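You operate a simulated robot arm through the tools that you are given. There is no shell and no other tool.

You are at the controls of a simulated two-armed robot. One attempt, no reset.

TASK
Swap the black roller in the line for the blue one from the holder.
Fine: the line is switched off; pull its red latch out and push it in again; the black roller goes in the empty holder seat.

Only the result counts: the job must be done as asked and must still hold three seconds after the hand-in. Knocking over, shifting, dropping, spilling or breaking anything else fails it.

THE ROBOT
Two 7-joint arms with two-finger parallel grippers on one trunk that stands fixed in place. Base frame: the origin is at the foot of the trunk, x ahead of it, y to its left, z up. Lengths are in m, angles in rad, forces in N, time in s.
The left shoulder is at [0.05, 0.161, 1.048], the right one opposite. With the tool pointing down near the work surface each hand reaches from about 0.22 to 0.68 m from the base axis, measured 20 degrees to its own side. Payload 3.43 kg a hand.
The TCP of each hand is the grasp point between the finger pads, 0.03 m short of the fingertips. In the tool frame z runs along the fingers and y along their closing line. The gripper opens to 0.094 m. The fingers are 0.028 m wide and 0.01 m thick; the gripper's body (0.05 by 0.096 m) begins 0.055 m behind the TCP.
Orientation is that of the tool frame in the base frame, as a unit quaternion [w, x, y, z]. With the fingers straight down and closing along the base's y, the tool's x points along the base's -x, its y along +y and its z along -z.

THE INTERFACE
- The arms move only by the tool jog_arm. It takes "left_increments", "right_increments" or both (then of equal length, played together; a hand with none holds still); each is a list of rows, each an object of numbers (a shift or turn left out is 0, a gripper value left out holds the last): "wx", "wy", "wz": the turn, a rotation vector about the tool's x, y, z in rad; "x", "y", "z": the shift along the tool's x, y, z in m; "claw": the opening in per cent of the stroke, from 0 (shut) to 100 (fully open). In form: [{"wx": .., "wy": .., "wz": .., "x": .., "y": .., "z": .., "claw": ..}, ...]. A call has 1 to 20 rows; each row shifts and turns the commanded pose from where the row before left it, along the tool's axes as they then stand. Each row takes 0.2 s and may step no farther than 0.05 m and 0.15 rad from the row before; otherwise, or with a gripper value out of range, the whole call is refused. Where a pose cannot be reached the arm comes as near as it can. A force on the tool above 40 N (or 10 N above the force at the start of the call, whichever is more), or a blocked arm, ends the call early, and 0.2 s more pass. Each finger travels about 0.045 m/s and halts on what it meets, pressing with about 34 N; the grip force reading is that of the motor and also rises with nothing between the fingers. The clock runs only during rows and for 0.2 s after the last one: add rows that do not move to give the fingers time. The reply holds the time, the measured pose of the TCP, the force on the tool along the base axes, the opening and the grip force, in the units named above and with some noise, with the torque about the TCP (base axes, N m) and any sound that the robot's microphone picked up.
- Cameras (640 x 400 px; columns grow to the right, rows downward): "scene" is now at [0.0937, 0.0676, 1.1683]; the picture's right is [0.79, -0.61, 0.00], its down [-0.37, -0.48, -0.79] and it looks along [0.48, 0.63, -0.61] (base axes); focal length 214 px, centre (320, 200). "left" rides on the left gripper at [0.076, -0.014, -0.103] in its tool frame; the picture's right is [0.18, 0.98, 0.00], its down [-0.75, 0.14, -0.64] and it looks along [-0.63, 0.12, 0.77] (tool axes); focal length 243 px, centre (320, 200). "right" rides on the right gripper at [0.076, 0.014, -0.103] in its tool frame; the picture's right is [-0.18, 0.98, 0.00], its down [-0.75, -0.14, -0.64] and it looks along [-0.63, -0.12, 0.77] (tool axes); focal length 243 px, centre (320, 200).
- grab_frame(camera): a new picture of that camera. It takes no simulated time.
- move_column(by): slides the trunk up (or, below 0, down) by that many m; the arms and the scene camera ride with it, the base frame stays. It gives what a move gives, with no picture.
- aim_head(pan, tilt): turns the head with the scene camera to pan (to the left, within 1.396 rad either way) and tilt (down, from -0.506 to 1.204), counted from straight ahead of the robot. It gives what a move gives.
- pixel_to_xyz(camera, pixels): for up to 12 pixels [column, row] of the newest picture of that camera ("zoom" is the newest enlarged one), the place [x, y, z] in the base frame of the surface seen there, good to about 0.002 m. It takes no simulated time.
- close_up(camera, box): a new picture of the part [left, top, right, bottom] of that camera's present view, enlarged. It takes no simulated time.
- finish_job(): hands the job in; it is judged then, once.

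Open the grippers and draw the arms clear of the work before you hand the job in, unless the task says otherwise.

The tools are called after ">>>" by a JSON object that holds its "op" and its "data". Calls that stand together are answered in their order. jog_arm: Moves the arms, as the interface text tells. Its arguments: {"type":"object","properties":{"left_increments":{"type":"array","items":{"type":"object","properties":{"wx":{"type":"number"},"wy":{"type":"number"},"wz":{"type":"number"},"x":{"type":"number"},"y":{"type":"number"},"z":{"type":"number"},"claw":{"type":"number"}}}},"right_increments":{"type":"array","items":{"type":"object","properties":{"wx":{"type":"number"},"wy":{"type":"number"},"wz":{"type":"number"},"x":{"type":"number"},"y":{"type":"number"},"z":{"type":"number"},"claw":{"type":"number"}}}}},"required":[]} The other tools are called the same way: move_column (by) moves the trunk up or down; aim_head (pan, tilt) turns the head that bears the scene camera; grab_frame (camera) takes a picture; pixel_to_xyz (camera, pixels) gives the place of the surface under pixels of a picture; close_up (camera, box) takes an enlarged picture of a part of a camera's view; finish_job () hands the job in.

At the start:

```text
t: 0.0
left_ee_pos: [0.3387, 0.4635, 1.011]
left_tcp_rot: [0.0, -0.001, 1.0, 0.001]
left_wrist_force: [-0.2, -0.2, -0.8]
left_ft_torque: [-0.03, 0.02, 0.02]
left_gripper_width: 0.0939
left_grip_force: 0.0
right_ee_pos: [0.4053, 0.0539, 0.957]
right_tcp_rot: [0.0, 0.0, 1.0, -0.001]
right_wrist_force: [-0.5, -0.2, 0.2]
right_ft_torque: [-0.04, 0.02, -0.03]
right_gripper_width: 0.094
right_grip_force: 0.0
trunk travel left (down, up): [-0.075, 0.192]
head pan, tilt (commanded): [0.918, 0.654]
```

scene: 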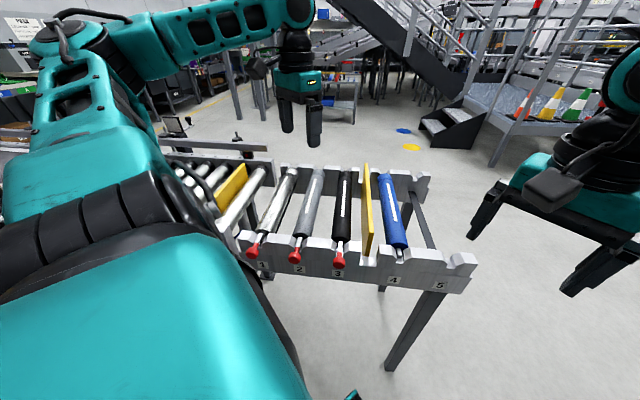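
right: 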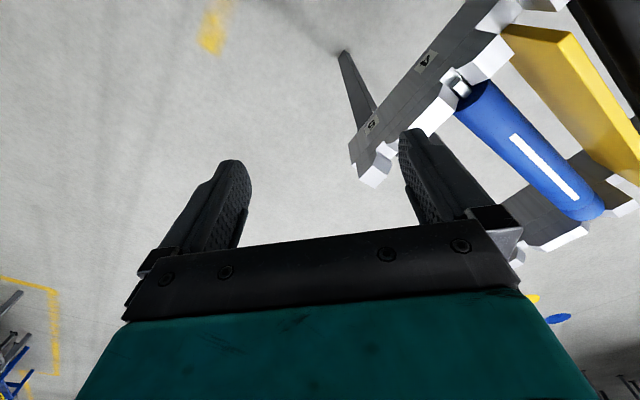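
left: 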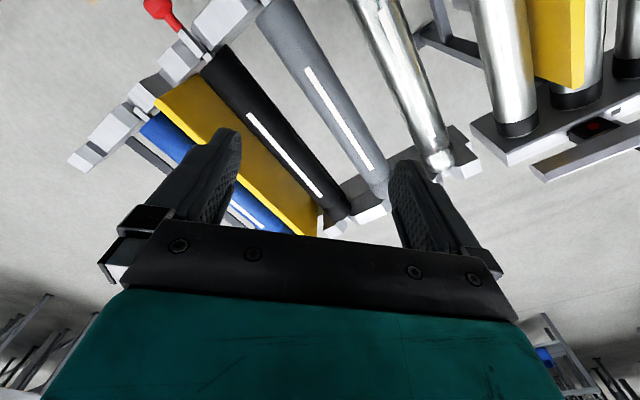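

The scene picture shows a rack with rollers: seats 1–3 with red latches (250,250), (293,258), (338,262), black roller at (343,205), a yellow divider at (366,210), a blue roller at (393,215) in seat 4 and an empty seat 5. I enlarge this area to look at details.

>>> {"op": "close_up", "data": {"camera": "scene", "box": [220, 150, 480, 312]}}

>>> {"op": "close_up", "data": {"camera": "left", "box": [60, 0, 480, 250]}}

>>> {"op": "close_up", "data": {"camera": "right", "box": [320, 0, 640, 260]}}

```text
2.46 times, centred on (350, 231) of scene
```

zoom: 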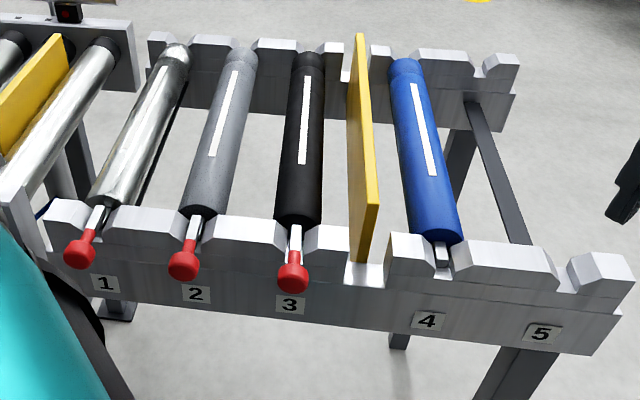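

```text
1.52 times, centred on (270, 125) of left
```

zoom: 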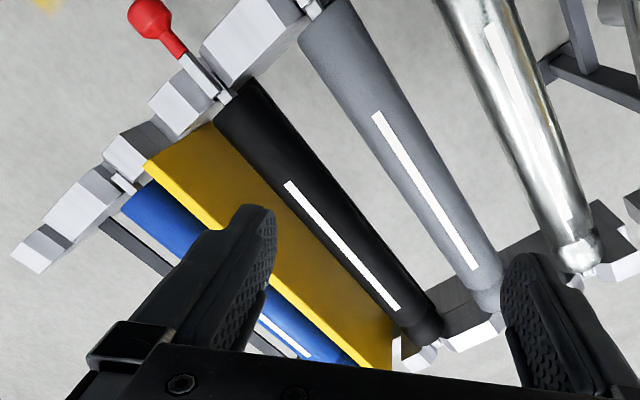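

```text
1.54 times, centred on (480, 130) of right
```

zoom: 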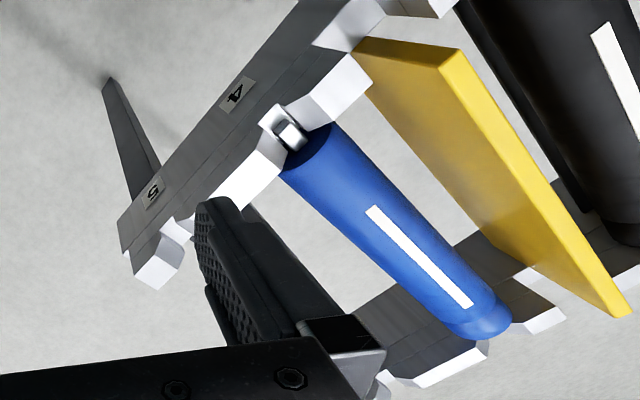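

The rollers lie in notched side plates; each line seat has a red pull-pin latch beside its near axle. I take an enlarged scene view to measure the points.

>>> {"op": "close_up", "data": {"camera": "scene", "box": [300, 160, 480, 300]}}

```text
2.86 times, centred on (390, 230) of scene
```

zoom: 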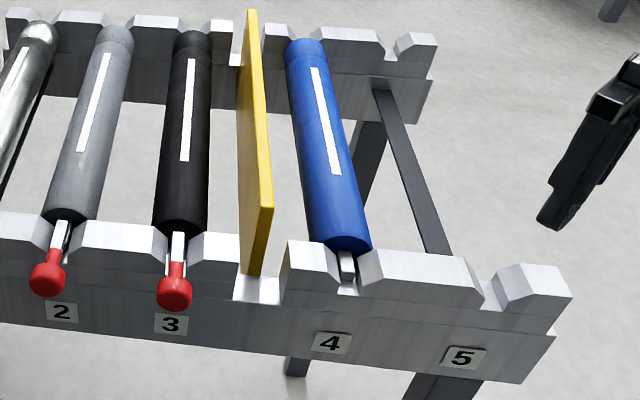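

I measure key points: red knob 3 (174,293), pin/axle of black (178,245), black roller near end (180,215) and far end (192,45), blue ends (340,235), (303,52), blue axle (347,267), seat 5 notch (485,290), and plates.

>>> {"op": "pixel_to_xyz", "data": {"camera": "zoom", "pixels": [[174, 290], [178, 245], [180, 205], [192, 50], [338, 220], [303, 58], [347, 265], [485, 285], [260, 200], [251, 20], [420, 265], [380, 70]]}}

>>> {"op": "pixel_to_xyz", "data": {"camera": "zoom", "pixels": [[225, 240], [225, 255], [115, 235], [310, 255], [530, 275], [215, 30], [345, 37], [415, 42], [388, 66], [330, 343], [461, 357], [262, 290]]}}

```text
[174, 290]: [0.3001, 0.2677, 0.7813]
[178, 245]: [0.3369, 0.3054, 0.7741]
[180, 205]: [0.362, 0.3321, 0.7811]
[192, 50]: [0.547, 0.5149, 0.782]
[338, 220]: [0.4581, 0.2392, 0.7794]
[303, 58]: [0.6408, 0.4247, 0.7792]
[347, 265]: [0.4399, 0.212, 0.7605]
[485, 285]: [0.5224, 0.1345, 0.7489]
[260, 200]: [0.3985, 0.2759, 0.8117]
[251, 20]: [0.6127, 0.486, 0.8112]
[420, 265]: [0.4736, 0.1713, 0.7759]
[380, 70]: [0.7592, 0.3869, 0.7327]
```

```text
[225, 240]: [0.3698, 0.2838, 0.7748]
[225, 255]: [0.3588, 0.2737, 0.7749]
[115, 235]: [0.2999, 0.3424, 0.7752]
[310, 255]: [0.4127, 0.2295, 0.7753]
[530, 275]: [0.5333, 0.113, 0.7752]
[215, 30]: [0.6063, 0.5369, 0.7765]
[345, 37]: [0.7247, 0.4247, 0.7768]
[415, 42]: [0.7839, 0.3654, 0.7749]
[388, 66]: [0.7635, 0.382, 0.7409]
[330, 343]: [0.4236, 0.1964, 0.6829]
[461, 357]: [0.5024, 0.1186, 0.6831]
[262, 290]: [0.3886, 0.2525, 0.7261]
```

Rollers run along (0.71, 0.71), tops at z≈0.781; black axis offset c=(x−y)/√2≈0.022, blue≈0.154, seat 5≈0.272, divider≈0.087 with its top at 0.812. I turn the left hand 45° so it closes across the rollers and move the right hand out of the way.

>>> {"op": "jog_arm", "data": {"left_increments": [{"wz": -0.1309}, {"wz": -0.1309}, {"wz": -0.1309}, {"wz": -0.1309}, {"wz": -0.1309}, {"wz": -0.1309}, {}], "right_increments": [{"y": -0.03}, {"y": -0.03}, {"y": -0.03}, {"y": -0.03}, {"y": -0.03}, {"y": -0.03}, {}]}}

```text
t: 1.6
left_ee_pos: [0.3381, 0.4636, 1.0122]
left_tcp_rot: [0.001, -0.383, 0.924, 0.0]
left_wrist_force: [0.1, 0.0, -0.1]
left_ft_torque: [0.02, -0.01, -0.02]
left_gripper_width: 0.094
left_grip_force: 0.1
right_ee_pos: [0.4057, -0.1286, 0.9578]
right_tcp_rot: [0.0, 0.0, 1.0, -0.001]
right_wrist_force: [-0.4, 0.1, 0.2]
right_ft_torque: [0.02, -0.02, 0.01]
right_gripper_width: 0.094
right_grip_force: 0.0
trunk travel left (down, up): [-0.075, 0.192]
head pan, tilt (commanded): [0.918, 0.654]
```

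The left hand is now turned with tool x toward the near side. I move it to about 0.12 m above latch 3 for a close look.

>>> {"op": "jog_arm", "data": {"left_increments": [{"x": 0.027, "y": -0.0185, "z": 0.01}, {"x": 0.027, "y": -0.0185, "z": 0.01}, {"x": 0.027, "y": -0.0185, "z": 0.015}, {"x": 0.027, "y": -0.0185, "z": 0.015}, {"x": 0.027, "y": -0.0185, "z": 0.02}, {"x": 0.027, "y": -0.0185, "z": 0.02}, {}]}}

>>> {"op": "grab_frame", "data": {"camera": "left"}}

>>> {"op": "grab_frame", "data": {"camera": "scene"}}

>>> {"op": "grab_frame", "data": {"camera": "right"}}

```text
t: 3.2
left_ee_pos: [0.3035, 0.2685, 0.9215]
left_tcp_rot: [0.0, -0.383, 0.924, 0.0]
left_wrist_force: [-0.8, -0.2, -0.7]
left_ft_torque: [0.0, -0.02, 0.03]
left_gripper_width: 0.0939
left_grip_force: 0.0
right_ee_pos: [0.407, -0.1276, 0.9585]
right_tcp_rot: [0.0, 0.0, 1.0, -0.001]
right_wrist_force: [-0.1, 0.4, -0.3]
right_ft_torque: [0.0, -0.03, -0.01]
right_gripper_width: 0.0942
right_grip_force: 0.0
trunk travel left (down, up): [-0.075, 0.192]
head pan, tilt (commanded): [0.918, 0.654]
```

```text
taken
```

left: 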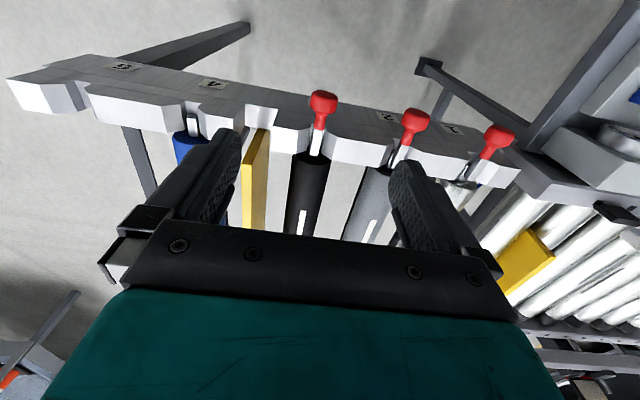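

```text
taken
```

scene: 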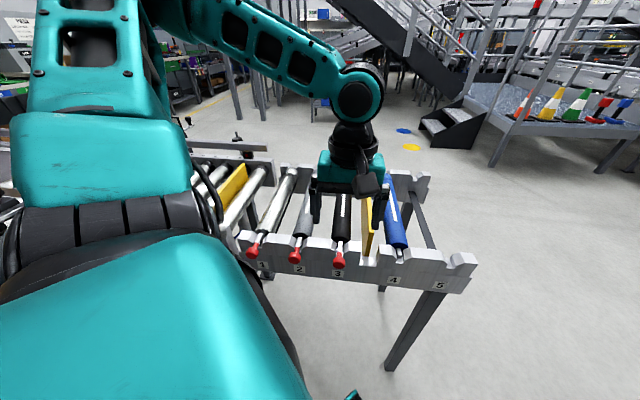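

```text
taken
```

right: 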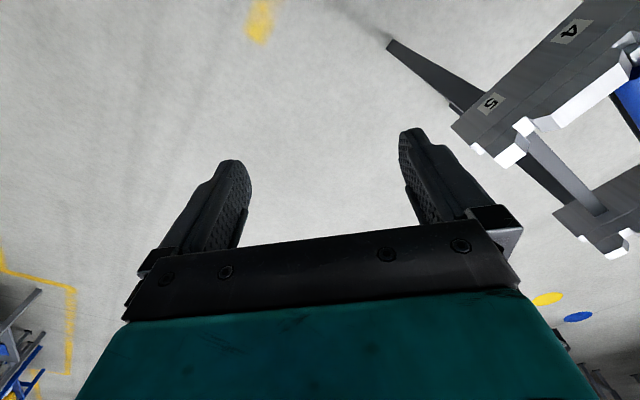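

The left view shows latch 3's knob at (323,103) and pin at (317,140). I enlarge this area.

>>> {"op": "close_up", "data": {"camera": "left", "box": [240, 70, 400, 170]}}

```text
4.00 times, centred on (320, 120) of left
```

zoom: 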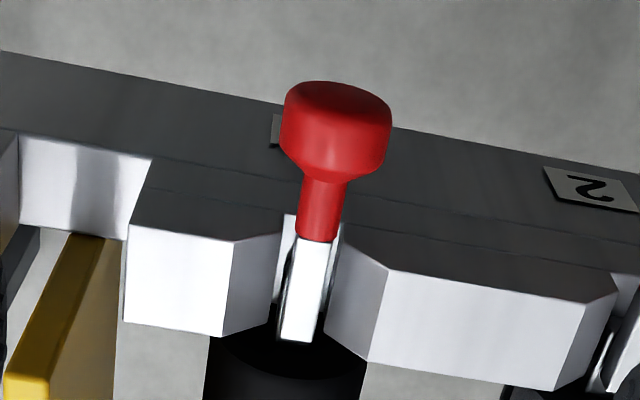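

Measuring knob (335,140), its edges, stem (323,205), metal pin (308,270),(298,330), and plate tops.

>>> {"op": "pixel_to_xyz", "data": {"camera": "zoom", "pixels": [[337, 100], [335, 140], [290, 135], [383, 140], [332, 172], [323, 205], [316, 235], [308, 270], [298, 330], [180, 280], [450, 320], [285, 375]]}}

>>> {"op": "pixel_to_xyz", "data": {"camera": "zoom", "pixels": [[180, 180], [180, 120], [160, 210], [225, 280], [250, 285], [265, 290], [345, 290], [370, 300], [325, 270], [293, 230], [283, 290], [215, 370]]}}

```text
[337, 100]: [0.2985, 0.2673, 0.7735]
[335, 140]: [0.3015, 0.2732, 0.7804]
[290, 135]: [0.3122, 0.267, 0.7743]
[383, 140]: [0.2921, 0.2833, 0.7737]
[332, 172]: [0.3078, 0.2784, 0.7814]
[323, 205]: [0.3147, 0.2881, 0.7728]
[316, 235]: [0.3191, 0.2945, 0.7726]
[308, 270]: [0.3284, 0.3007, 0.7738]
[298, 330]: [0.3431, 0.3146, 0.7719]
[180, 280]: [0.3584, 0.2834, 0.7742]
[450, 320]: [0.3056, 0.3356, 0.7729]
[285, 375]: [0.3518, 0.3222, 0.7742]
```

```text
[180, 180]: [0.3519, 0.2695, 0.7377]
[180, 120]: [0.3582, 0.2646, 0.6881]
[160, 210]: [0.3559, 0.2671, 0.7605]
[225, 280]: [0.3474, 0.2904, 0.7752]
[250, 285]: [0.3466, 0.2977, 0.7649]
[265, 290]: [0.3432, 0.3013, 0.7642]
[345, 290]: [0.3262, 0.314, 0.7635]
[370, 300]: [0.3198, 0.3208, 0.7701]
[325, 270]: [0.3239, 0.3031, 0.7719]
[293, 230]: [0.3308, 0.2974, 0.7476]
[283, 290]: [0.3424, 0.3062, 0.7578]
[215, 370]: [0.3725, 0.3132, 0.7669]
```

Knob 3 centre is at s≈0.407, c≈0.0195, z≈0.768 and the pin runs over the axle along the roller's line. I lower the open left gripper straight over the knob.

>>> {"op": "jog_arm", "data": {"left_increments": [{"x": -0.003, "y": 0.005, "z": 0.03}, {"z": 0.03}, {"z": 0.03}, {"z": 0.03}, {"z": 0.02}, {"z": 0.012}, {}]}}

>>> {"op": "grab_frame", "data": {"camera": "left"}}

>>> {"op": "close_up", "data": {"camera": "scene", "box": [260, 160, 460, 285]}}

```text
t: 4.8
left_ee_pos: [0.3008, 0.2737, 0.7692]
left_tcp_rot: [0.0, -0.383, 0.924, 0.0]
left_wrist_force: [-1.7, -0.2, 0.2]
left_ft_torque: [-0.02, -0.03, -0.06]
left_gripper_width: 0.094
left_grip_force: 0.0
right_ee_pos: [0.4061, -0.1278, 0.9583]
right_tcp_rot: [-0.001, 0.0, 1.0, 0.0]
right_wrist_force: [0.2, 0.0, 0.1]
right_ft_torque: [0.01, 0.01, 0.01]
right_gripper_width: 0.0939
right_grip_force: 0.0
trunk travel left (down, up): [-0.075, 0.192]
head pan, tilt (commanded): [0.918, 0.654]
```

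```text
taken
```

left: 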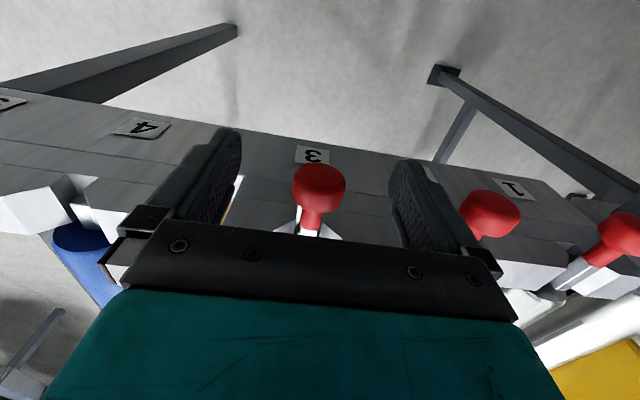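

```text
3.20 times, centred on (360, 222) of scene
```

zoom: 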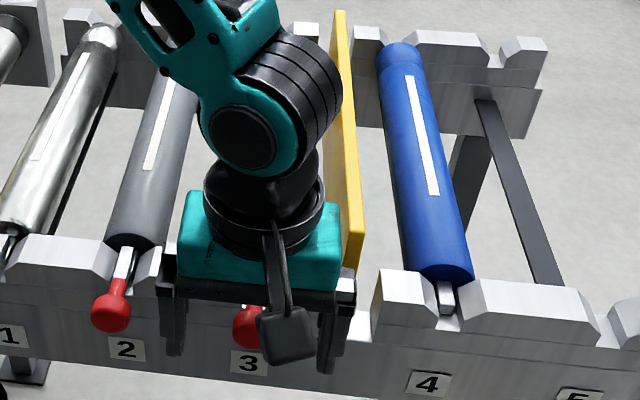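

The knob (319,188) sits midway between the fingers and no contact force shows. I close the gripper on it.

>>> {"op": "jog_arm", "data": {"left_increments": [{"claw": 0}, {}, {}, {}, {}, {}, {}]}}

>>> {"op": "grab_frame", "data": {"camera": "left"}}

```text
t: 6.4
left_ee_pos: [0.303, 0.2741, 0.7685]
left_tcp_rot: [0.0, -0.383, 0.924, -0.001]
left_wrist_force: [5.9, -8.8, -2.7]
left_ft_torque: [-0.19, 0.01, -0.1]
left_gripper_width: 0.0272
left_grip_force: 44.8
right_ee_pos: [0.4075, -0.1289, 0.9575]
right_tcp_rot: [0.0, 0.0, 1.0, 0.0]
right_wrist_force: [0.5, 0.3, 0.1]
right_ft_torque: [-0.03, 0.01, 0.0]
right_gripper_width: 0.0941
right_grip_force: 0.1
trunk travel left (down, up): [-0.075, 0.192]
head pan, tilt (commanded): [0.918, 0.654]
```

```text
taken
```

left: 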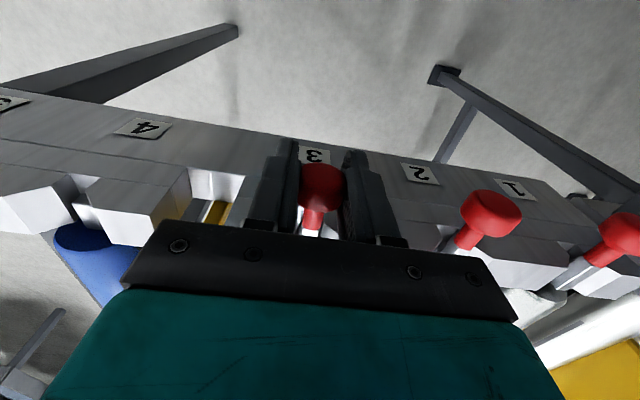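

The grip holds the knob (0.0272 m) with ~10 N of side force toward +v. I relieve this by 1 mm and start pulling along tool +x (away from the plate).

>>> {"op": "jog_arm", "data": {"left_increments": [{"y": -0.0012}, {"x": 0.004}, {"x": 0.004}, {"x": 0.004}, {}]}}

```text
t: 7.6
left_ee_pos: [0.2953, 0.266, 0.7704]
left_tcp_rot: [0.001, -0.383, 0.924, 0.0]
left_wrist_force: [3.8, -3.8, -3.4]
left_ft_torque: [0.52, -0.34, 0.02]
left_gripper_width: 0.0273
left_grip_force: 44.7
right_ee_pos: [0.4073, -0.1284, 0.9579]
right_tcp_rot: [0.0, 0.0, 1.0, 0.001]
right_wrist_force: [0.2, 0.3, 0.6]
right_ft_torque: [-0.02, -0.02, -0.02]
right_gripper_width: 0.094
right_grip_force: 0.0
trunk travel left (down, up): [-0.075, 0.192]
head pan, tilt (commanded): [0.918, 0.654]
```

The hand moved 11 mm out with little force; I check whether the knob came along.

>>> {"op": "close_up", "data": {"camera": "left", "box": [220, 100, 420, 250]}}

>>> {"op": "close_up", "data": {"camera": "scene", "box": [260, 160, 460, 285]}}

```text
2.67 times, centred on (320, 175) of left
```

zoom: 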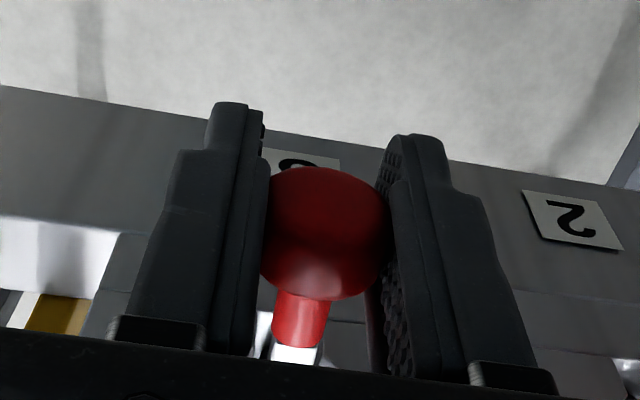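

```text
3.20 times, centred on (360, 222) of scene
```

zoom: 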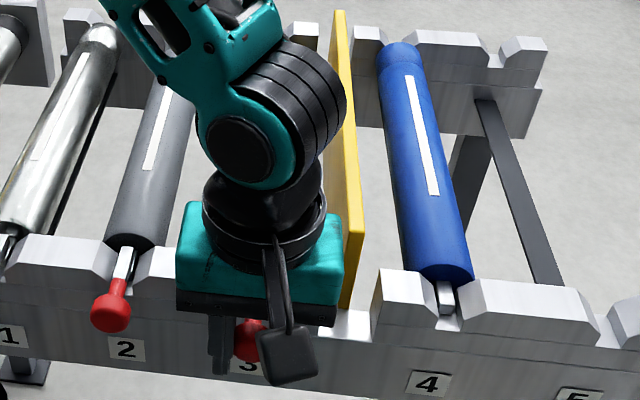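

The knob follows the fingers. I keep pulling gently toward the end stop.

>>> {"op": "jog_arm", "data": {"left_increments": [{"x": 0.004}, {"x": 0.004}, {"x": 0.004}, {"x": 0.004}, {}]}}

>>> {"op": "close_up", "data": {"camera": "left", "box": [220, 100, 420, 250]}}

```text
t: 8.8
left_ee_pos: [0.286, 0.2579, 0.769]
left_tcp_rot: [0.003, -0.383, 0.924, 0.001]
left_wrist_force: [24.0, 8.5, -15.5]
left_ft_torque: [0.25, -0.21, -0.08]
left_gripper_width: 0.0273
left_grip_force: 44.9
right_ee_pos: [0.409, -0.1269, 0.9582]
right_tcp_rot: [-0.002, 0.0, 1.0, -0.002]
right_wrist_force: [0.3, -0.3, 0.8]
right_ft_torque: [-0.01, -0.03, 0.0]
right_gripper_width: 0.0942
right_grip_force: 0.0
trunk travel left (down, up): [-0.075, 0.192]
head pan, tilt (commanded): [0.918, 0.654]
```

```text
2.67 times, centred on (320, 175) of left
```

zoom: 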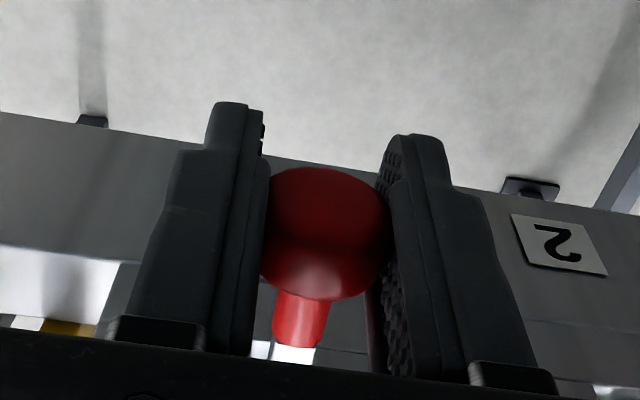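

Travel is ~24 mm and ~23 N of resistance has come up, probably the stop. I pull 2 mm more to tell a stop from friction.

>>> {"op": "jog_arm", "data": {"left_increments": [{"x": 0.002}, {}, {}]}}

```text
t: 9.6
left_ee_pos: [0.2859, 0.2579, 0.7685]
left_tcp_rot: [0.005, -0.385, 0.923, 0.0]
left_wrist_force: [29.2, 21.1, 7.5]
left_ft_torque: [-0.1, 0.18, 0.06]
left_gripper_width: 0.0273
left_grip_force: 44.8
right_ee_pos: [0.4076, -0.1268, 0.9583]
right_tcp_rot: [-0.001, 0.0, 1.0, -0.002]
right_wrist_force: [0.0, -0.4, 0.0]
right_ft_torque: [0.03, -0.02, -0.01]
right_gripper_width: 0.094
right_grip_force: 0.0
trunk travel left (down, up): [-0.075, 0.192]
head pan, tilt (commanded): [0.918, 0.654]
```

The position did not change while force rose to 36 N, so this is the end stop. I relieve the pull by 5 mm of command and open the fingers.

>>> {"op": "jog_arm", "data": {"left_increments": [{"x": -0.003}, {"x": -0.002}, {}]}}

```text
t: 10.4
left_ee_pos: [0.2863, 0.2572, 0.7702]
left_tcp_rot: [0.001, -0.382, 0.924, -0.002]
left_wrist_force: [21.1, -2.1, -5.0]
left_ft_torque: [0.26, -0.58, -0.1]
left_gripper_width: 0.0273
left_grip_force: 45.1
right_ee_pos: [0.4083, -0.1273, 0.9575]
right_tcp_rot: [-0.001, 0.0, 1.0, 0.0]
right_wrist_force: [0.3, 0.9, -0.5]
right_ft_torque: [0.02, -0.02, 0.01]
right_gripper_width: 0.0943
right_grip_force: 0.1
trunk travel left (down, up): [-0.075, 0.192]
head pan, tilt (commanded): [0.918, 0.654]
```

Some residual force remains (u ≈13 N, v ≈16 N); I relieve another bit in both and then open the claw.

>>> {"op": "jog_arm", "data": {"left_increments": [{"x": -0.0015, "y": -0.0015}, {}, {"claw": 100}, {}, {}, {}, {}, {}]}}

>>> {"op": "close_up", "data": {"camera": "left", "box": [160, 60, 480, 260]}}

```text
t: 12.2
left_ee_pos: [0.2864, 0.2588, 0.7695]
left_tcp_rot: [0.0, -0.383, 0.924, 0.0]
left_wrist_force: [-0.5, -0.1, 0.0]
left_ft_torque: [0.0, 0.03, -0.04]
left_gripper_width: 0.0942
left_grip_force: 0.0
right_ee_pos: [0.4058, -0.1278, 0.9587]
right_tcp_rot: [0.0, -0.001, 1.0, 0.001]
right_wrist_force: [1.0, -0.9, 0.5]
right_ft_torque: [0.03, -0.01, -0.01]
right_gripper_width: 0.094
right_grip_force: 0.0
trunk travel left (down, up): [-0.075, 0.192]
head pan, tilt (commanded): [0.918, 0.654]
```

```text
2.00 times, centred on (320, 160) of left
```

zoom: 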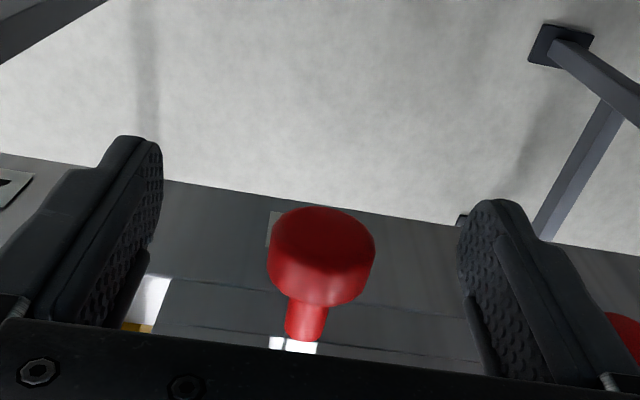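

The knob stays out by itself. I raise the hand straight up and look at the notch.

>>> {"op": "jog_arm", "data": {"left_increments": [{"z": -0.04}, {"z": -0.04}, {"z": -0.04}, {"z": -0.03}, {}]}}

>>> {"op": "close_up", "data": {"camera": "left", "box": [240, 50, 400, 150]}}

>>> {"op": "close_up", "data": {"camera": "scene", "box": [260, 180, 460, 305]}}

```text
t: 13.4
left_ee_pos: [0.2861, 0.2584, 0.9184]
left_tcp_rot: [0.0, -0.383, 0.924, 0.0]
left_wrist_force: [0.7, -0.2, -0.3]
left_ft_torque: [0.0, 0.01, 0.0]
left_gripper_width: 0.094
left_grip_force: 0.0
right_ee_pos: [0.4072, -0.1289, 0.9571]
right_tcp_rot: [0.0, 0.0, 1.0, 0.0]
right_wrist_force: [-0.6, -0.1, 0.1]
right_ft_torque: [-0.02, 0.0, -0.01]
right_gripper_width: 0.094
right_grip_force: 0.0
trunk travel left (down, up): [-0.075, 0.192]
head pan, tilt (commanded): [0.918, 0.654]
```

```text
4.00 times, centred on (320, 100) of left
```

zoom: 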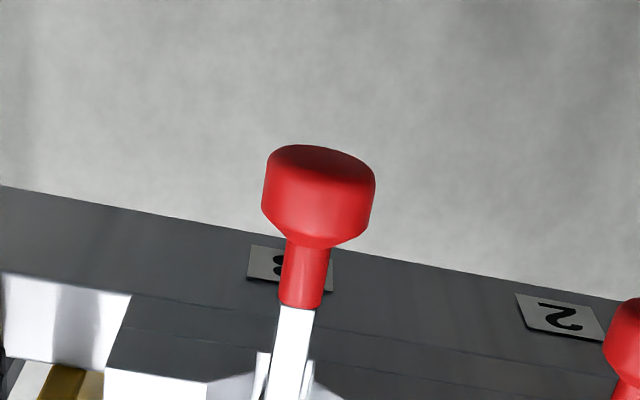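

```text
3.20 times, centred on (360, 242) of scene
```

zoom: 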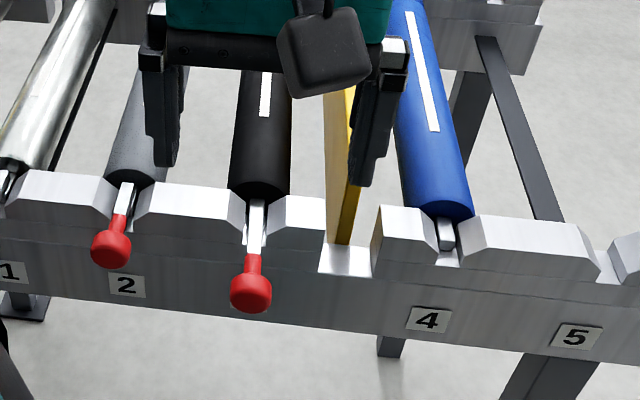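

The knob is out by ~24 mm. I enlarge the notch region at scene (335–350, 240–270) to check the pin is clear of the axle.

>>> {"op": "close_up", "data": {"camera": "scene", "box": [316, 225, 364, 285]}}

>>> {"op": "close_up", "data": {"camera": "left", "box": [270, 100, 370, 170]}}

```text
6.67 times, centred on (340, 255) of scene
```

zoom: 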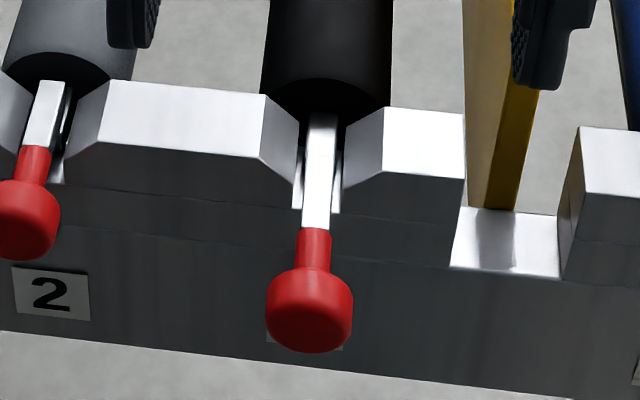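

```text
5.71 times, centred on (320, 135) of left
```

zoom: 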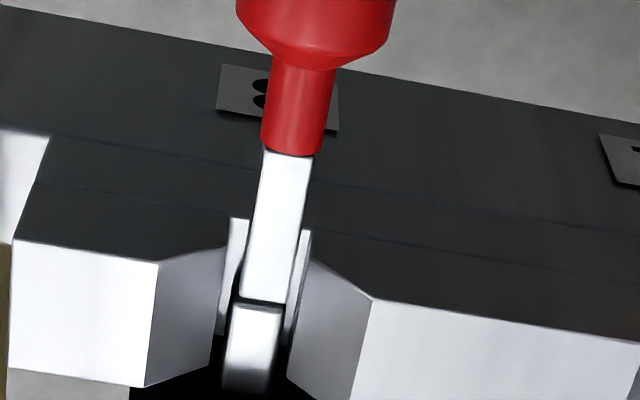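

The left view now shows the bar's end at (265,298) and then the axle's top at (252,350). I measure both to see whether the bar still overlaps the axle.

>>> {"op": "pixel_to_xyz", "data": {"camera": "zoom", "pixels": [[280, 200], [268, 285], [264, 296], [256, 312], [252, 350], [248, 385], [232, 270], [300, 260], [60, 250], [60, 375], [450, 310], [318, 20]]}}

```text
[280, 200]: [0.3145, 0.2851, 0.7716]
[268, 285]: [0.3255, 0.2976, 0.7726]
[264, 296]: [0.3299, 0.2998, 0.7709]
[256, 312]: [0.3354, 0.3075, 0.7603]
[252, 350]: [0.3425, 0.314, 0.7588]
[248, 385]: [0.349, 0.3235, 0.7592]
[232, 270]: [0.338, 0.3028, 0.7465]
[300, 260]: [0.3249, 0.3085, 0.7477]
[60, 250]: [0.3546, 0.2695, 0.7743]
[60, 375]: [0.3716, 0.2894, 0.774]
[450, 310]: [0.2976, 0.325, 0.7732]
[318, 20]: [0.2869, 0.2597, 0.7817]
```

The bar's end is now at s≈0.445. I compare with the blue roller's axle end to see how far an axle reaches.

>>> {"op": "close_up", "data": {"camera": "scene", "box": [380, 225, 428, 255]}}

```text
13.33 times, centred on (404, 240) of scene
```

zoom: 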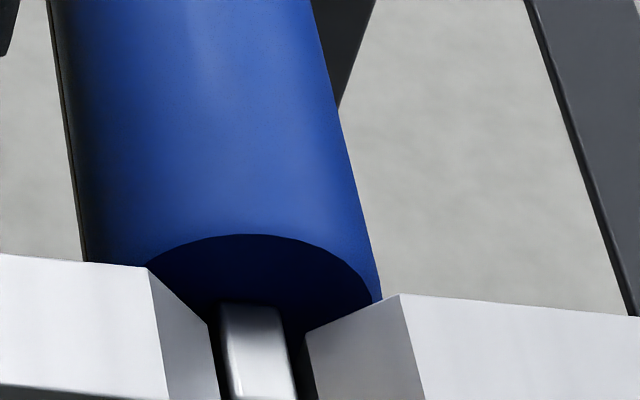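

>>> {"op": "close_up", "data": {"camera": "scene", "box": [376, 235, 440, 275]}}

```text
10.00 times, centred on (408, 255) of scene
```

zoom: 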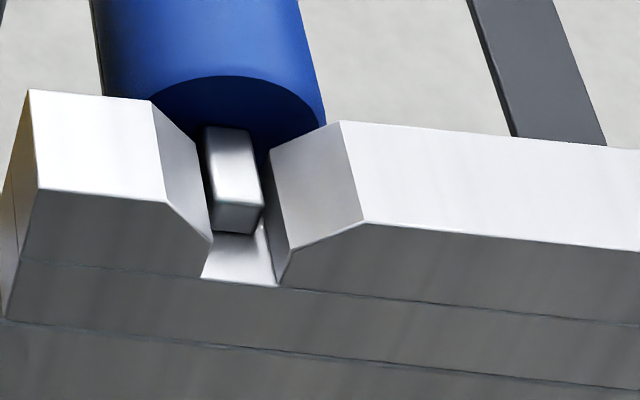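

The blue axle (end edge at (238,203)) stops short of the plate's front. I measure its end, the slot floor and the plate edges.

>>> {"op": "pixel_to_xyz", "data": {"camera": "zoom", "pixels": [[230, 140], [236, 195], [238, 218], [212, 195], [258, 198], [237, 265], [215, 245], [270, 255], [100, 150], [100, 188], [200, 185], [300, 210]]}}

>>> {"op": "pixel_to_xyz", "data": {"camera": "zoom", "pixels": [[155, 105], [165, 200], [340, 125], [362, 220], [240, 80], [150, 85], [318, 110], [237, 280], [400, 240], [400, 140], [20, 150], [60, 300]]}}

```text
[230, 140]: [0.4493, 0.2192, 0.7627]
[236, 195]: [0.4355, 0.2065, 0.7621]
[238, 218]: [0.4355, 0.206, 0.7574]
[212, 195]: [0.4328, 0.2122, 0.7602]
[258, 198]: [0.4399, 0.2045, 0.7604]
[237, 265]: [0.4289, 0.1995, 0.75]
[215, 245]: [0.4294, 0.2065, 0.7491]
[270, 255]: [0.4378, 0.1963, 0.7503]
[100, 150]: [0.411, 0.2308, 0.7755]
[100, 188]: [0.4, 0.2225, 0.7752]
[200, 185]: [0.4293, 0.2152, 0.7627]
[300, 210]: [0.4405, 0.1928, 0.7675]
```

```text
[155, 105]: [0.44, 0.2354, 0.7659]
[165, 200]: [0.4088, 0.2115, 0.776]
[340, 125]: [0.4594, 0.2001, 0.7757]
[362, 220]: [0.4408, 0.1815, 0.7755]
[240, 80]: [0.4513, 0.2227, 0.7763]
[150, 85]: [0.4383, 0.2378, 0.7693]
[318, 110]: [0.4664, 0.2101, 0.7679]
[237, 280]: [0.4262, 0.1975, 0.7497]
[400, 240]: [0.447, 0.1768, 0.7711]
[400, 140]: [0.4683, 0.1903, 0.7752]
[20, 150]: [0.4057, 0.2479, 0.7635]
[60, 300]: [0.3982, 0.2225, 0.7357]
```

The black axle starts at s≈0.4546 while the bar now ends at 0.445, so the latch clears the axle. Slot floor z≈0.750, axle top ≈0.760. Next I measure the far ends of the rollers.

>>> {"op": "close_up", "data": {"camera": "scene", "box": [360, 160, 440, 210]}}

```text
8.00 times, centred on (400, 185) of scene
```

zoom: 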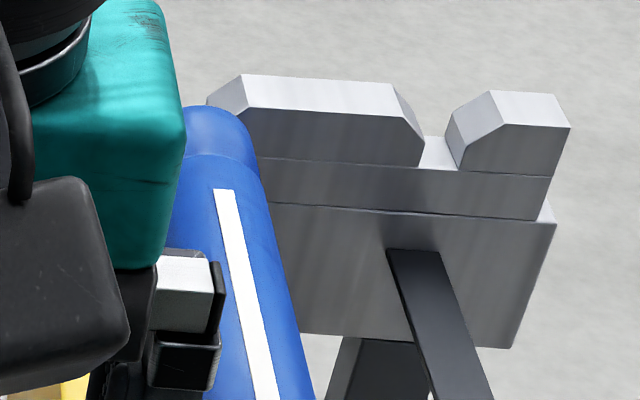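

Measuring stripe end (223,192), ring (232,158), dome (220,120), far plate top and seat 5's far slot (437,152).

>>> {"op": "pixel_to_xyz", "data": {"camera": "zoom", "pixels": [[223, 195], [225, 165], [222, 135], [215, 112], [320, 90], [320, 108], [437, 155], [437, 165], [418, 150], [462, 160], [520, 110], [210, 250]]}}

>>> {"op": "pixel_to_xyz", "data": {"camera": "zoom", "pixels": [[255, 165], [250, 145], [240, 130], [300, 77], [300, 106], [440, 140], [430, 162], [448, 166], [270, 380], [260, 200], [280, 280], [400, 230]]}}

```text
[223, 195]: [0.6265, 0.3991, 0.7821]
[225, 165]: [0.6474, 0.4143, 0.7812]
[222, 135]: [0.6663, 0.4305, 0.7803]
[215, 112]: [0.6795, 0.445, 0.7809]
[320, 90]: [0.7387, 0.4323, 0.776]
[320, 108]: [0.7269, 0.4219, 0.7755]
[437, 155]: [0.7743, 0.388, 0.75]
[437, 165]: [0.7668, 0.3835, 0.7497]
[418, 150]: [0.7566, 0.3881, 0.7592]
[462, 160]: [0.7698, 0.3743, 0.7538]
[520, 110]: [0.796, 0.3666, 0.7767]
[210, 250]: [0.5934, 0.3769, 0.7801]
```

```text
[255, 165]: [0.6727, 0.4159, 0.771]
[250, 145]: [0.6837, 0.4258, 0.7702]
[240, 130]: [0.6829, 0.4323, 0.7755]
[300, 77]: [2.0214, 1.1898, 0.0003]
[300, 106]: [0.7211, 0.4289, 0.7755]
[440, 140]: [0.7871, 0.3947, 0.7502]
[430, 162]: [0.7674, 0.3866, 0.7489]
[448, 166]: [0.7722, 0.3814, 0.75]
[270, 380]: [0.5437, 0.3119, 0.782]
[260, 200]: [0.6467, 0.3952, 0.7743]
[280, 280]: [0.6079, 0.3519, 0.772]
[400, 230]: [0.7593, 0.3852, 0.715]
```

Far plate spans s≈0.812–0.838, so the roller's centre is s≈0.639; seat 5 is at c≈0.272. I test with the empty hand whether the left arm reaches the place over seat 5.

>>> {"op": "jog_arm", "data": {"left_increments": [{"x": -0.0317, "y": -0.0316}, {"x": -0.0317, "y": -0.0316}, {"x": -0.0317, "y": -0.0316}, {"x": -0.0317, "y": -0.0316}, {"x": -0.0317, "y": -0.0316}, {"x": -0.0317, "y": -0.0316}, {"x": -0.0317, "y": -0.0316}, {"x": -0.0317, "y": -0.0316}, {}, {}]}}

>>> {"op": "grab_frame", "data": {"camera": "left"}}

>>> {"op": "grab_frame", "data": {"camera": "scene"}}

```text
t: 15.6
left_ee_pos: [0.572, 0.2835, 0.9269]
left_tcp_rot: [0.001, -0.383, 0.924, 0.0]
left_wrist_force: [-0.3, 1.4, 0.6]
left_ft_torque: [-0.05, -0.01, 0.01]
left_gripper_width: 0.094
left_grip_force: 0.2
left hand out of reach, approached as far as the arm can: row 7, 8
right_ee_pos: [0.406, -0.1269, 0.9587]
right_tcp_rot: [0.0, 0.0, 1.0, 0.0]
right_wrist_force: [-0.6, 0.1, -0.2]
right_ft_torque: [0.0, 0.01, 0.03]
right_gripper_width: 0.0942
right_grip_force: 0.0
trunk travel left (down, up): [-0.075, 0.192]
head pan, tilt (commanded): [0.918, 0.654]
```

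```text
taken
```

left: 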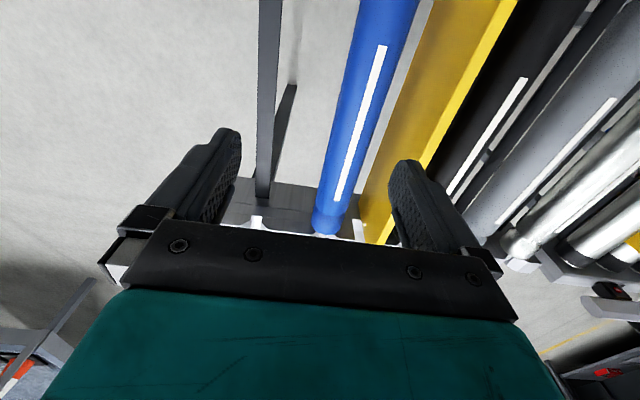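

```text
taken
```

scene: 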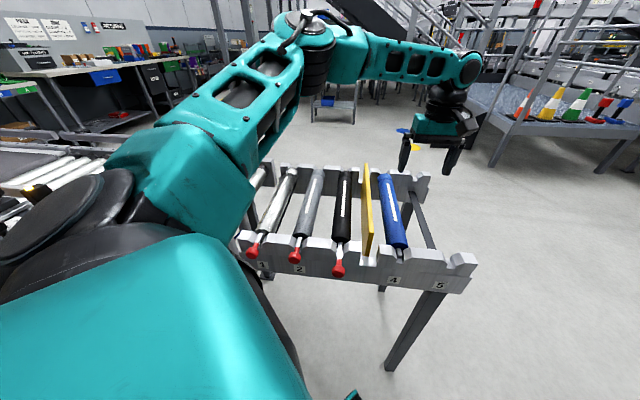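

The hand stopped short at (0.572, 0.284) since at this height the wrist is far above the shoulder; raising the trunk should give more reach. First I step back two rows to see where the commanded pose stands.

>>> {"op": "jog_arm", "data": {"left_increments": [{"x": 0.0317, "y": 0.0316}, {"x": 0.0317, "y": 0.0316}, {}]}}

```text
t: 16.4
left_ee_pos: [0.4842, 0.2802, 0.9269]
left_tcp_rot: [0.0, -0.384, 0.923, 0.0]
left_wrist_force: [0.1, -0.3, -0.5]
left_ft_torque: [-0.01, -0.01, 0.04]
left_gripper_width: 0.094
left_grip_force: 0.0
right_ee_pos: [0.4057, -0.1277, 0.9569]
right_tcp_rot: [0.0, 0.0, 1.0, 0.0]
right_wrist_force: [0.5, 0.3, 0.5]
right_ft_torque: [-0.01, 0.0, 0.01]
right_gripper_width: 0.094
right_grip_force: 0.2
trunk travel left (down, up): [-0.075, 0.192]
head pan, tilt (commanded): [0.918, 0.654]
```

The command restarts from the reached pose. Now I raise the trunk by 0.17 m.

>>> {"op": "move_column", "data": {"by": 0.17}}

```text
t: 18.3
left_ee_pos: [0.4851, 0.28, 1.096]
left_tcp_rot: [0.0, -0.383, 0.924, 0.001]
left_wrist_force: [0.2, -0.2, -0.5]
left_ft_torque: [-0.02, -0.01, 0.03]
left_gripper_width: 0.0941
left_grip_force: 0.0
right_ee_pos: [0.4077, -0.1283, 1.1283]
right_tcp_rot: [0.0, -0.001, 1.0, 0.0]
right_wrist_force: [-0.3, 0.3, 0.2]
right_ft_torque: [0.0, 0.01, 0.03]
right_gripper_width: 0.0941
right_grip_force: 0.0
trunk travel left (down, up): [-0.245, 0.022]
head pan, tilt (commanded): [0.918, 0.654]
```

I lower to z≈0.90 and repeat the reach test over seat 5 at s=0.639, c=0.272.

>>> {"op": "jog_arm", "data": {"left_increments": [{"z": 0.0392}, {"z": 0.0392}, {"z": 0.0392}, {"z": 0.0392}, {"z": 0.0392}, {"x": -0.0245, "y": -0.0318}, {"x": -0.0245, "y": -0.0318}, {"x": -0.0245, "y": -0.0318}, {"x": -0.0245, "y": -0.0318}, {}, {}]}}

>>> {"op": "grab_frame", "data": {"camera": "left"}}

>>> {"op": "grab_frame", "data": {"camera": "scene"}}

```text
t: 20.7
left_ee_pos: [0.538, 0.299, 0.9733]
left_tcp_rot: [0.0, -0.383, 0.924, -0.001]
left_wrist_force: [-0.3, 0.0, 0.2]
left_ft_torque: [0.01, 0.0, 0.0]
left_gripper_width: 0.0942
left_grip_force: 0.1
left hand out of reach, approached as far as the arm can: row 5, 6, 7, 8, 9
right_ee_pos: [0.4075, -0.128, 1.1288]
right_tcp_rot: [-0.001, 0.0, 1.0, -0.001]
right_wrist_force: [-0.2, 0.6, 0.6]
right_ft_torque: [0.02, -0.03, -0.01]
right_gripper_width: 0.0942
right_grip_force: 0.0
trunk travel left (down, up): [-0.245, 0.022]
head pan, tilt (commanded): [0.918, 0.654]
```

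```text
taken
```

left: 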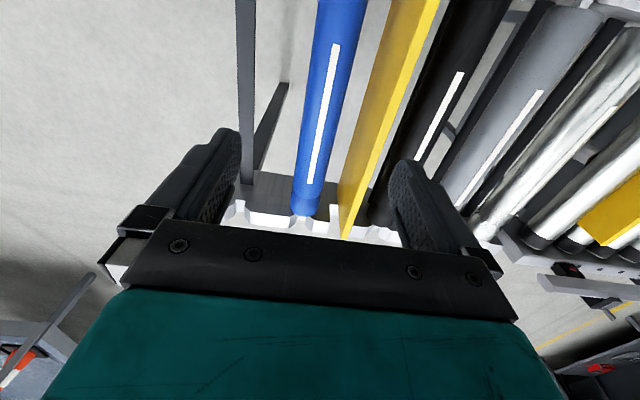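

```text
taken
```

scene: 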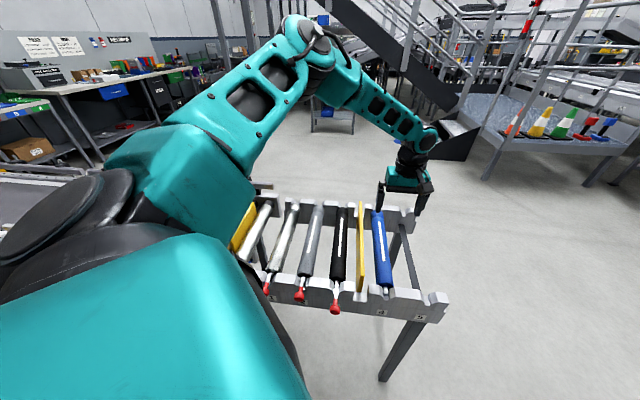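

Both tests stopped well inside the stated reach with the elbow clearly bent in the scene picture, so a joint limit tied to hand yaw is likely. I turn the hand back to its starting yaw here and test the same place with that yaw.

>>> {"op": "jog_arm", "data": {"left_increments": [{"wz": 0.1309}, {"wz": 0.1309}, {"wz": 0.1309}, {"wz": 0.1309}, {"wz": 0.1309}, {"wz": 0.1309}, {"x": -0.025, "y": -0.01, "z": 0.01}, {"x": -0.025, "y": -0.01, "z": 0.01}, {"x": -0.025, "y": -0.01, "z": 0.01}, {"x": -0.025, "y": -0.01, "z": 0.01}, {}, {}]}}

>>> {"op": "grab_frame", "data": {"camera": "scene"}}

```text
t: 23.3
left_ee_pos: [0.5412, 0.2978, 0.9774]
left_tcp_rot: [0.0, 0.001, 1.0, 0.0]
left_wrist_force: [0.2, 0.0, 0.1]
left_ft_torque: [0.02, -0.04, 0.0]
left_gripper_width: 0.0942
left_grip_force: 0.2
left hand out of reach, approached as far as the arm can: row 7, 8, 9, 10
right_ee_pos: [0.4067, -0.1269, 1.1278]
right_tcp_rot: [-0.001, 0.0, 1.0, -0.001]
right_wrist_force: [1.0, -0.5, 0.7]
right_ft_torque: [-0.03, -0.02, 0.0]
right_gripper_width: 0.0939
right_grip_force: 0.1
trunk travel left (down, up): [-0.245, 0.022]
head pan, tilt (commanded): [0.918, 0.654]
```

```text
taken
```

scene: 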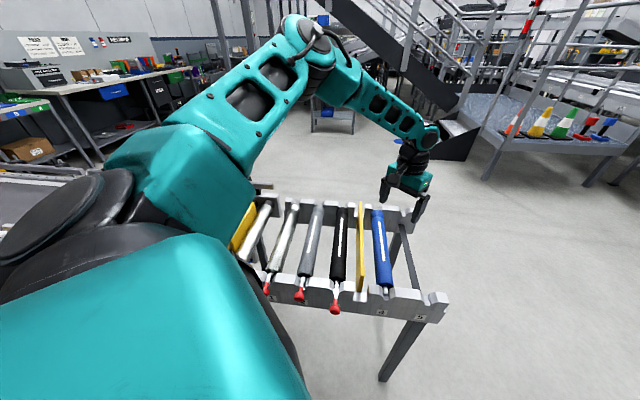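

The limit is the same at either yaw, so it comes from holding the tool vertical. Leaning the hand about its closing line (fingers pointing outward along +u) still grips a roller well and brings the wrist nearer, so I turn back to 45°, lean by 0.35 rad and test again.

>>> {"op": "jog_arm", "data": {"left_increments": [{"wz": -0.1309}, {"wz": -0.1309}, {"wz": -0.1309}, {"wz": -0.1309}, {"wz": -0.1309}, {"wz": -0.1309}, {"wy": -0.117}, {"wy": -0.117}, {"wy": -0.117}, {}]}}

```text
t: 25.5
left_ee_pos: [0.5438, 0.298, 0.9753]
left_tcp_rot: [0.162, -0.377, 0.91, 0.067]
left_wrist_force: [0.4, -0.1, -0.9]
left_ft_torque: [0.02, -0.03, 0.02]
left_gripper_width: 0.0938
left_grip_force: 0.1
right_ee_pos: [0.4067, -0.1282, 1.128]
right_tcp_rot: [0.0, 0.0, 1.0, 0.0]
right_wrist_force: [-0.1, -0.1, 0.2]
right_ft_torque: [0.01, 0.0, -0.04]
right_gripper_width: 0.094
right_grip_force: 0.0
trunk travel left (down, up): [-0.245, 0.022]
head pan, tilt (commanded): [0.918, 0.654]
```

The lean worked (tool z = (0.24, 0.24, −0.94)). Now I move toward seat 5 at s=0.639, c=0.272, z=0.90 with the leaned hand.

>>> {"op": "jog_arm", "data": {"left_increments": [{"x": -0.0051, "y": -0.0327, "z": 0.0285}, {"x": -0.0051, "y": -0.0327, "z": 0.0285}, {"x": -0.0051, "y": -0.0327, "z": 0.0285}, {}, {}]}}

>>> {"op": "grab_frame", "data": {"camera": "scene"}}

```text
t: 26.7
left_ee_pos: [0.5518, 0.2971, 0.9698]
left_tcp_rot: [0.161, -0.376, 0.91, 0.066]
left_wrist_force: [-0.3, -0.5, 0.6]
left_ft_torque: [0.02, 0.02, -0.05]
left_gripper_width: 0.0937
left_grip_force: 0.0
left hand out of reach, approached as far as the arm can: row 1, 2, 3
right_ee_pos: [0.4072, -0.1273, 1.1288]
right_tcp_rot: [0.0, 0.0, 1.0, 0.0]
right_wrist_force: [0.1, -0.5, -0.6]
right_ft_torque: [-0.03, 0.01, 0.0]
right_gripper_width: 0.0941
right_grip_force: 0.1
trunk travel left (down, up): [-0.245, 0.022]
head pan, tilt (commanded): [0.918, 0.654]
```

```text
taken
```

scene: 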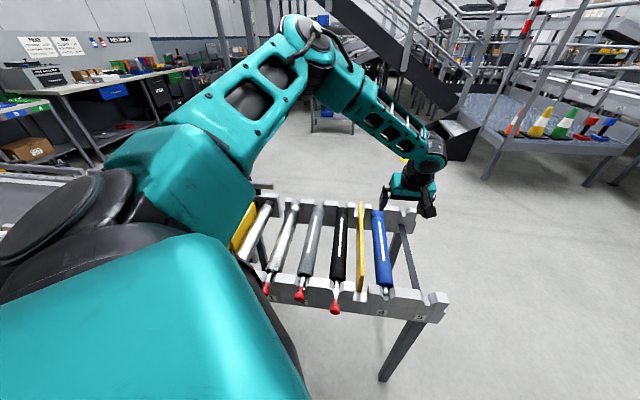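

The elbow is flexed past 90° in the picture, so it isn't extension that limits; the arm seems stuck in an unlucky elbow posture. I undo the lean, go back up to near the starting pose, and will approach from there differently.

>>> {"op": "jog_arm", "data": {"left_increments": [{"wy": 0.117}, {"wy": 0.117}, {"wy": 0.117}, {"z": -0.04}, {"z": -0.04}, {"x": 0.0047, "y": 0.0377, "z": -0.01}, {"x": 0.0047, "y": 0.0377, "z": -0.01}, {"x": 0.0047, "y": 0.0377, "z": -0.01}, {"x": 0.0047, "y": 0.0377, "z": -0.01}, {"x": 0.0047, "y": 0.0377, "z": -0.01}, {"x": 0.0047, "y": 0.0377, "z": -0.01}, {"x": 0.0047, "y": 0.0377, "z": -0.01}, {"wz": 0.1309}, {"wz": 0.1309}, {"wz": 0.1309}, {"wz": 0.1309}, {"wz": 0.1309}, {"wz": 0.1309}, {}]}}

>>> {"op": "grab_frame", "data": {"camera": "scene"}}

```text
t: 30.7
left_ee_pos: [0.3308, 0.4633, 1.1256]
left_tcp_rot: [0.001, 0.001, 1.0, 0.0]
left_wrist_force: [0.1, 0.0, -0.4]
left_ft_torque: [-0.02, -0.03, -0.03]
left_gripper_width: 0.0941
left_grip_force: 0.0
left hand out of reach, approached as far as the arm can: row 2, 3
right_ee_pos: [0.4072, -0.1282, 1.1285]
right_tcp_rot: [-0.001, -0.001, 1.0, 0.0]
right_wrist_force: [0.1, -1.3, 0.0]
right_ft_torque: [0.0, 0.0, -0.01]
right_gripper_width: 0.0939
right_grip_force: 0.0
trunk travel left (down, up): [-0.245, 0.022]
head pan, tilt (commanded): [0.918, 0.654]
```

```text
taken
```

scene: 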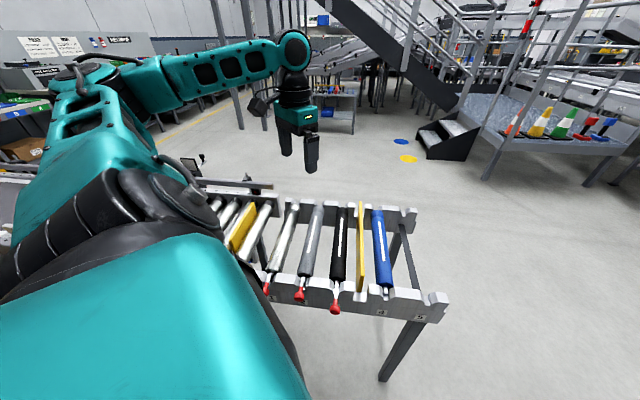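

The posture is back near the starting one with the elbow out left at (85,75). I now test an outer path: forward to x≈0.58 at y≈0.46, then rightward.

>>> {"op": "jog_arm", "data": {"left_increments": [{"x": -0.042}, {"x": -0.042}, {"x": -0.042}, {"x": -0.042}, {"x": -0.042}, {"x": -0.042}, {"y": -0.04}, {"y": -0.04}, {"y": -0.04}, {"y": -0.04}, {"y": -0.04}, {}]}}

>>> {"op": "grab_frame", "data": {"camera": "scene"}}

```text
t: 33.3
left_ee_pos: [0.5838, 0.2659, 1.124]
left_tcp_rot: [0.0, 0.001, 1.0, 0.0]
left_wrist_force: [0.1, 0.3, 0.4]
left_ft_torque: [0.01, 0.02, -0.02]
left_gripper_width: 0.094
left_grip_force: 0.1
right_ee_pos: [0.406, -0.127, 1.1283]
right_tcp_rot: [0.0, 0.0, 1.0, -0.001]
right_wrist_force: [0.1, 0.0, 0.5]
right_ft_torque: [-0.01, 0.01, 0.01]
right_gripper_width: 0.0939
right_grip_force: 0.1
trunk travel left (down, up): [-0.245, 0.022]
head pan, tilt (commanded): [0.918, 0.654]
```

```text
taken
```

scene: 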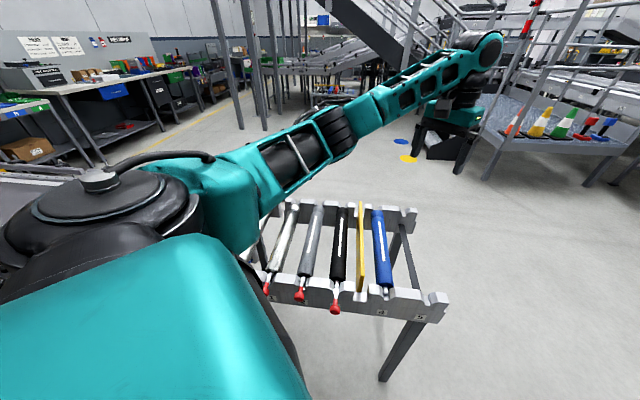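

This outer path reached (0.584, 0.266, 1.124) with the arm nearly straight. I go down from here to z≈0.92 and then out to seat 5's centre.

>>> {"op": "jog_arm", "data": {"left_increments": [{"z": 0.04}, {"z": 0.04}, {"z": 0.04}, {"z": 0.04}, {"z": 0.04}, {"x": -0.03}, {"x": -0.03, "y": -0.006}, {}]}}

>>> {"op": "grab_frame", "data": {"camera": "scene"}}

```text
t: 35.1
left_ee_pos: [0.6385, 0.2609, 0.9247]
left_tcp_rot: [0.001, 0.0, 1.0, 0.0]
left_wrist_force: [-0.2, -0.9, -0.4]
left_ft_torque: [0.02, -0.04, -0.01]
left_gripper_width: 0.0937
left_grip_force: 0.2
left hand out of reach, approached as far as the arm can: row 7
right_ee_pos: [0.4066, -0.1271, 1.1277]
right_tcp_rot: [0.0, 0.001, 1.0, 0.0]
right_wrist_force: [-0.7, 0.2, 0.2]
right_ft_torque: [-0.02, 0.0, 0.01]
right_gripper_width: 0.094
right_grip_force: 0.1
trunk travel left (down, up): [-0.245, 0.022]
head pan, tilt (commanded): [0.918, 0.654]
```

```text
taken
```

scene: 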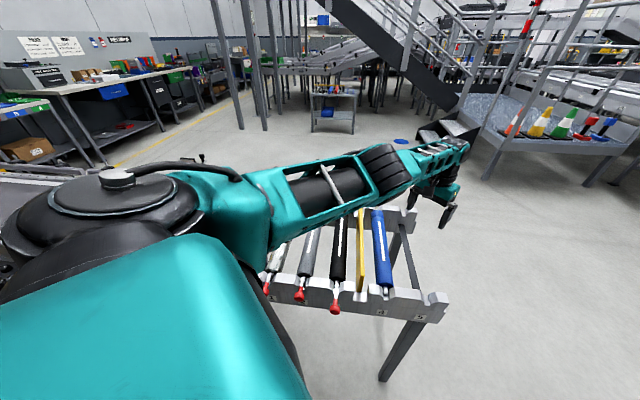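

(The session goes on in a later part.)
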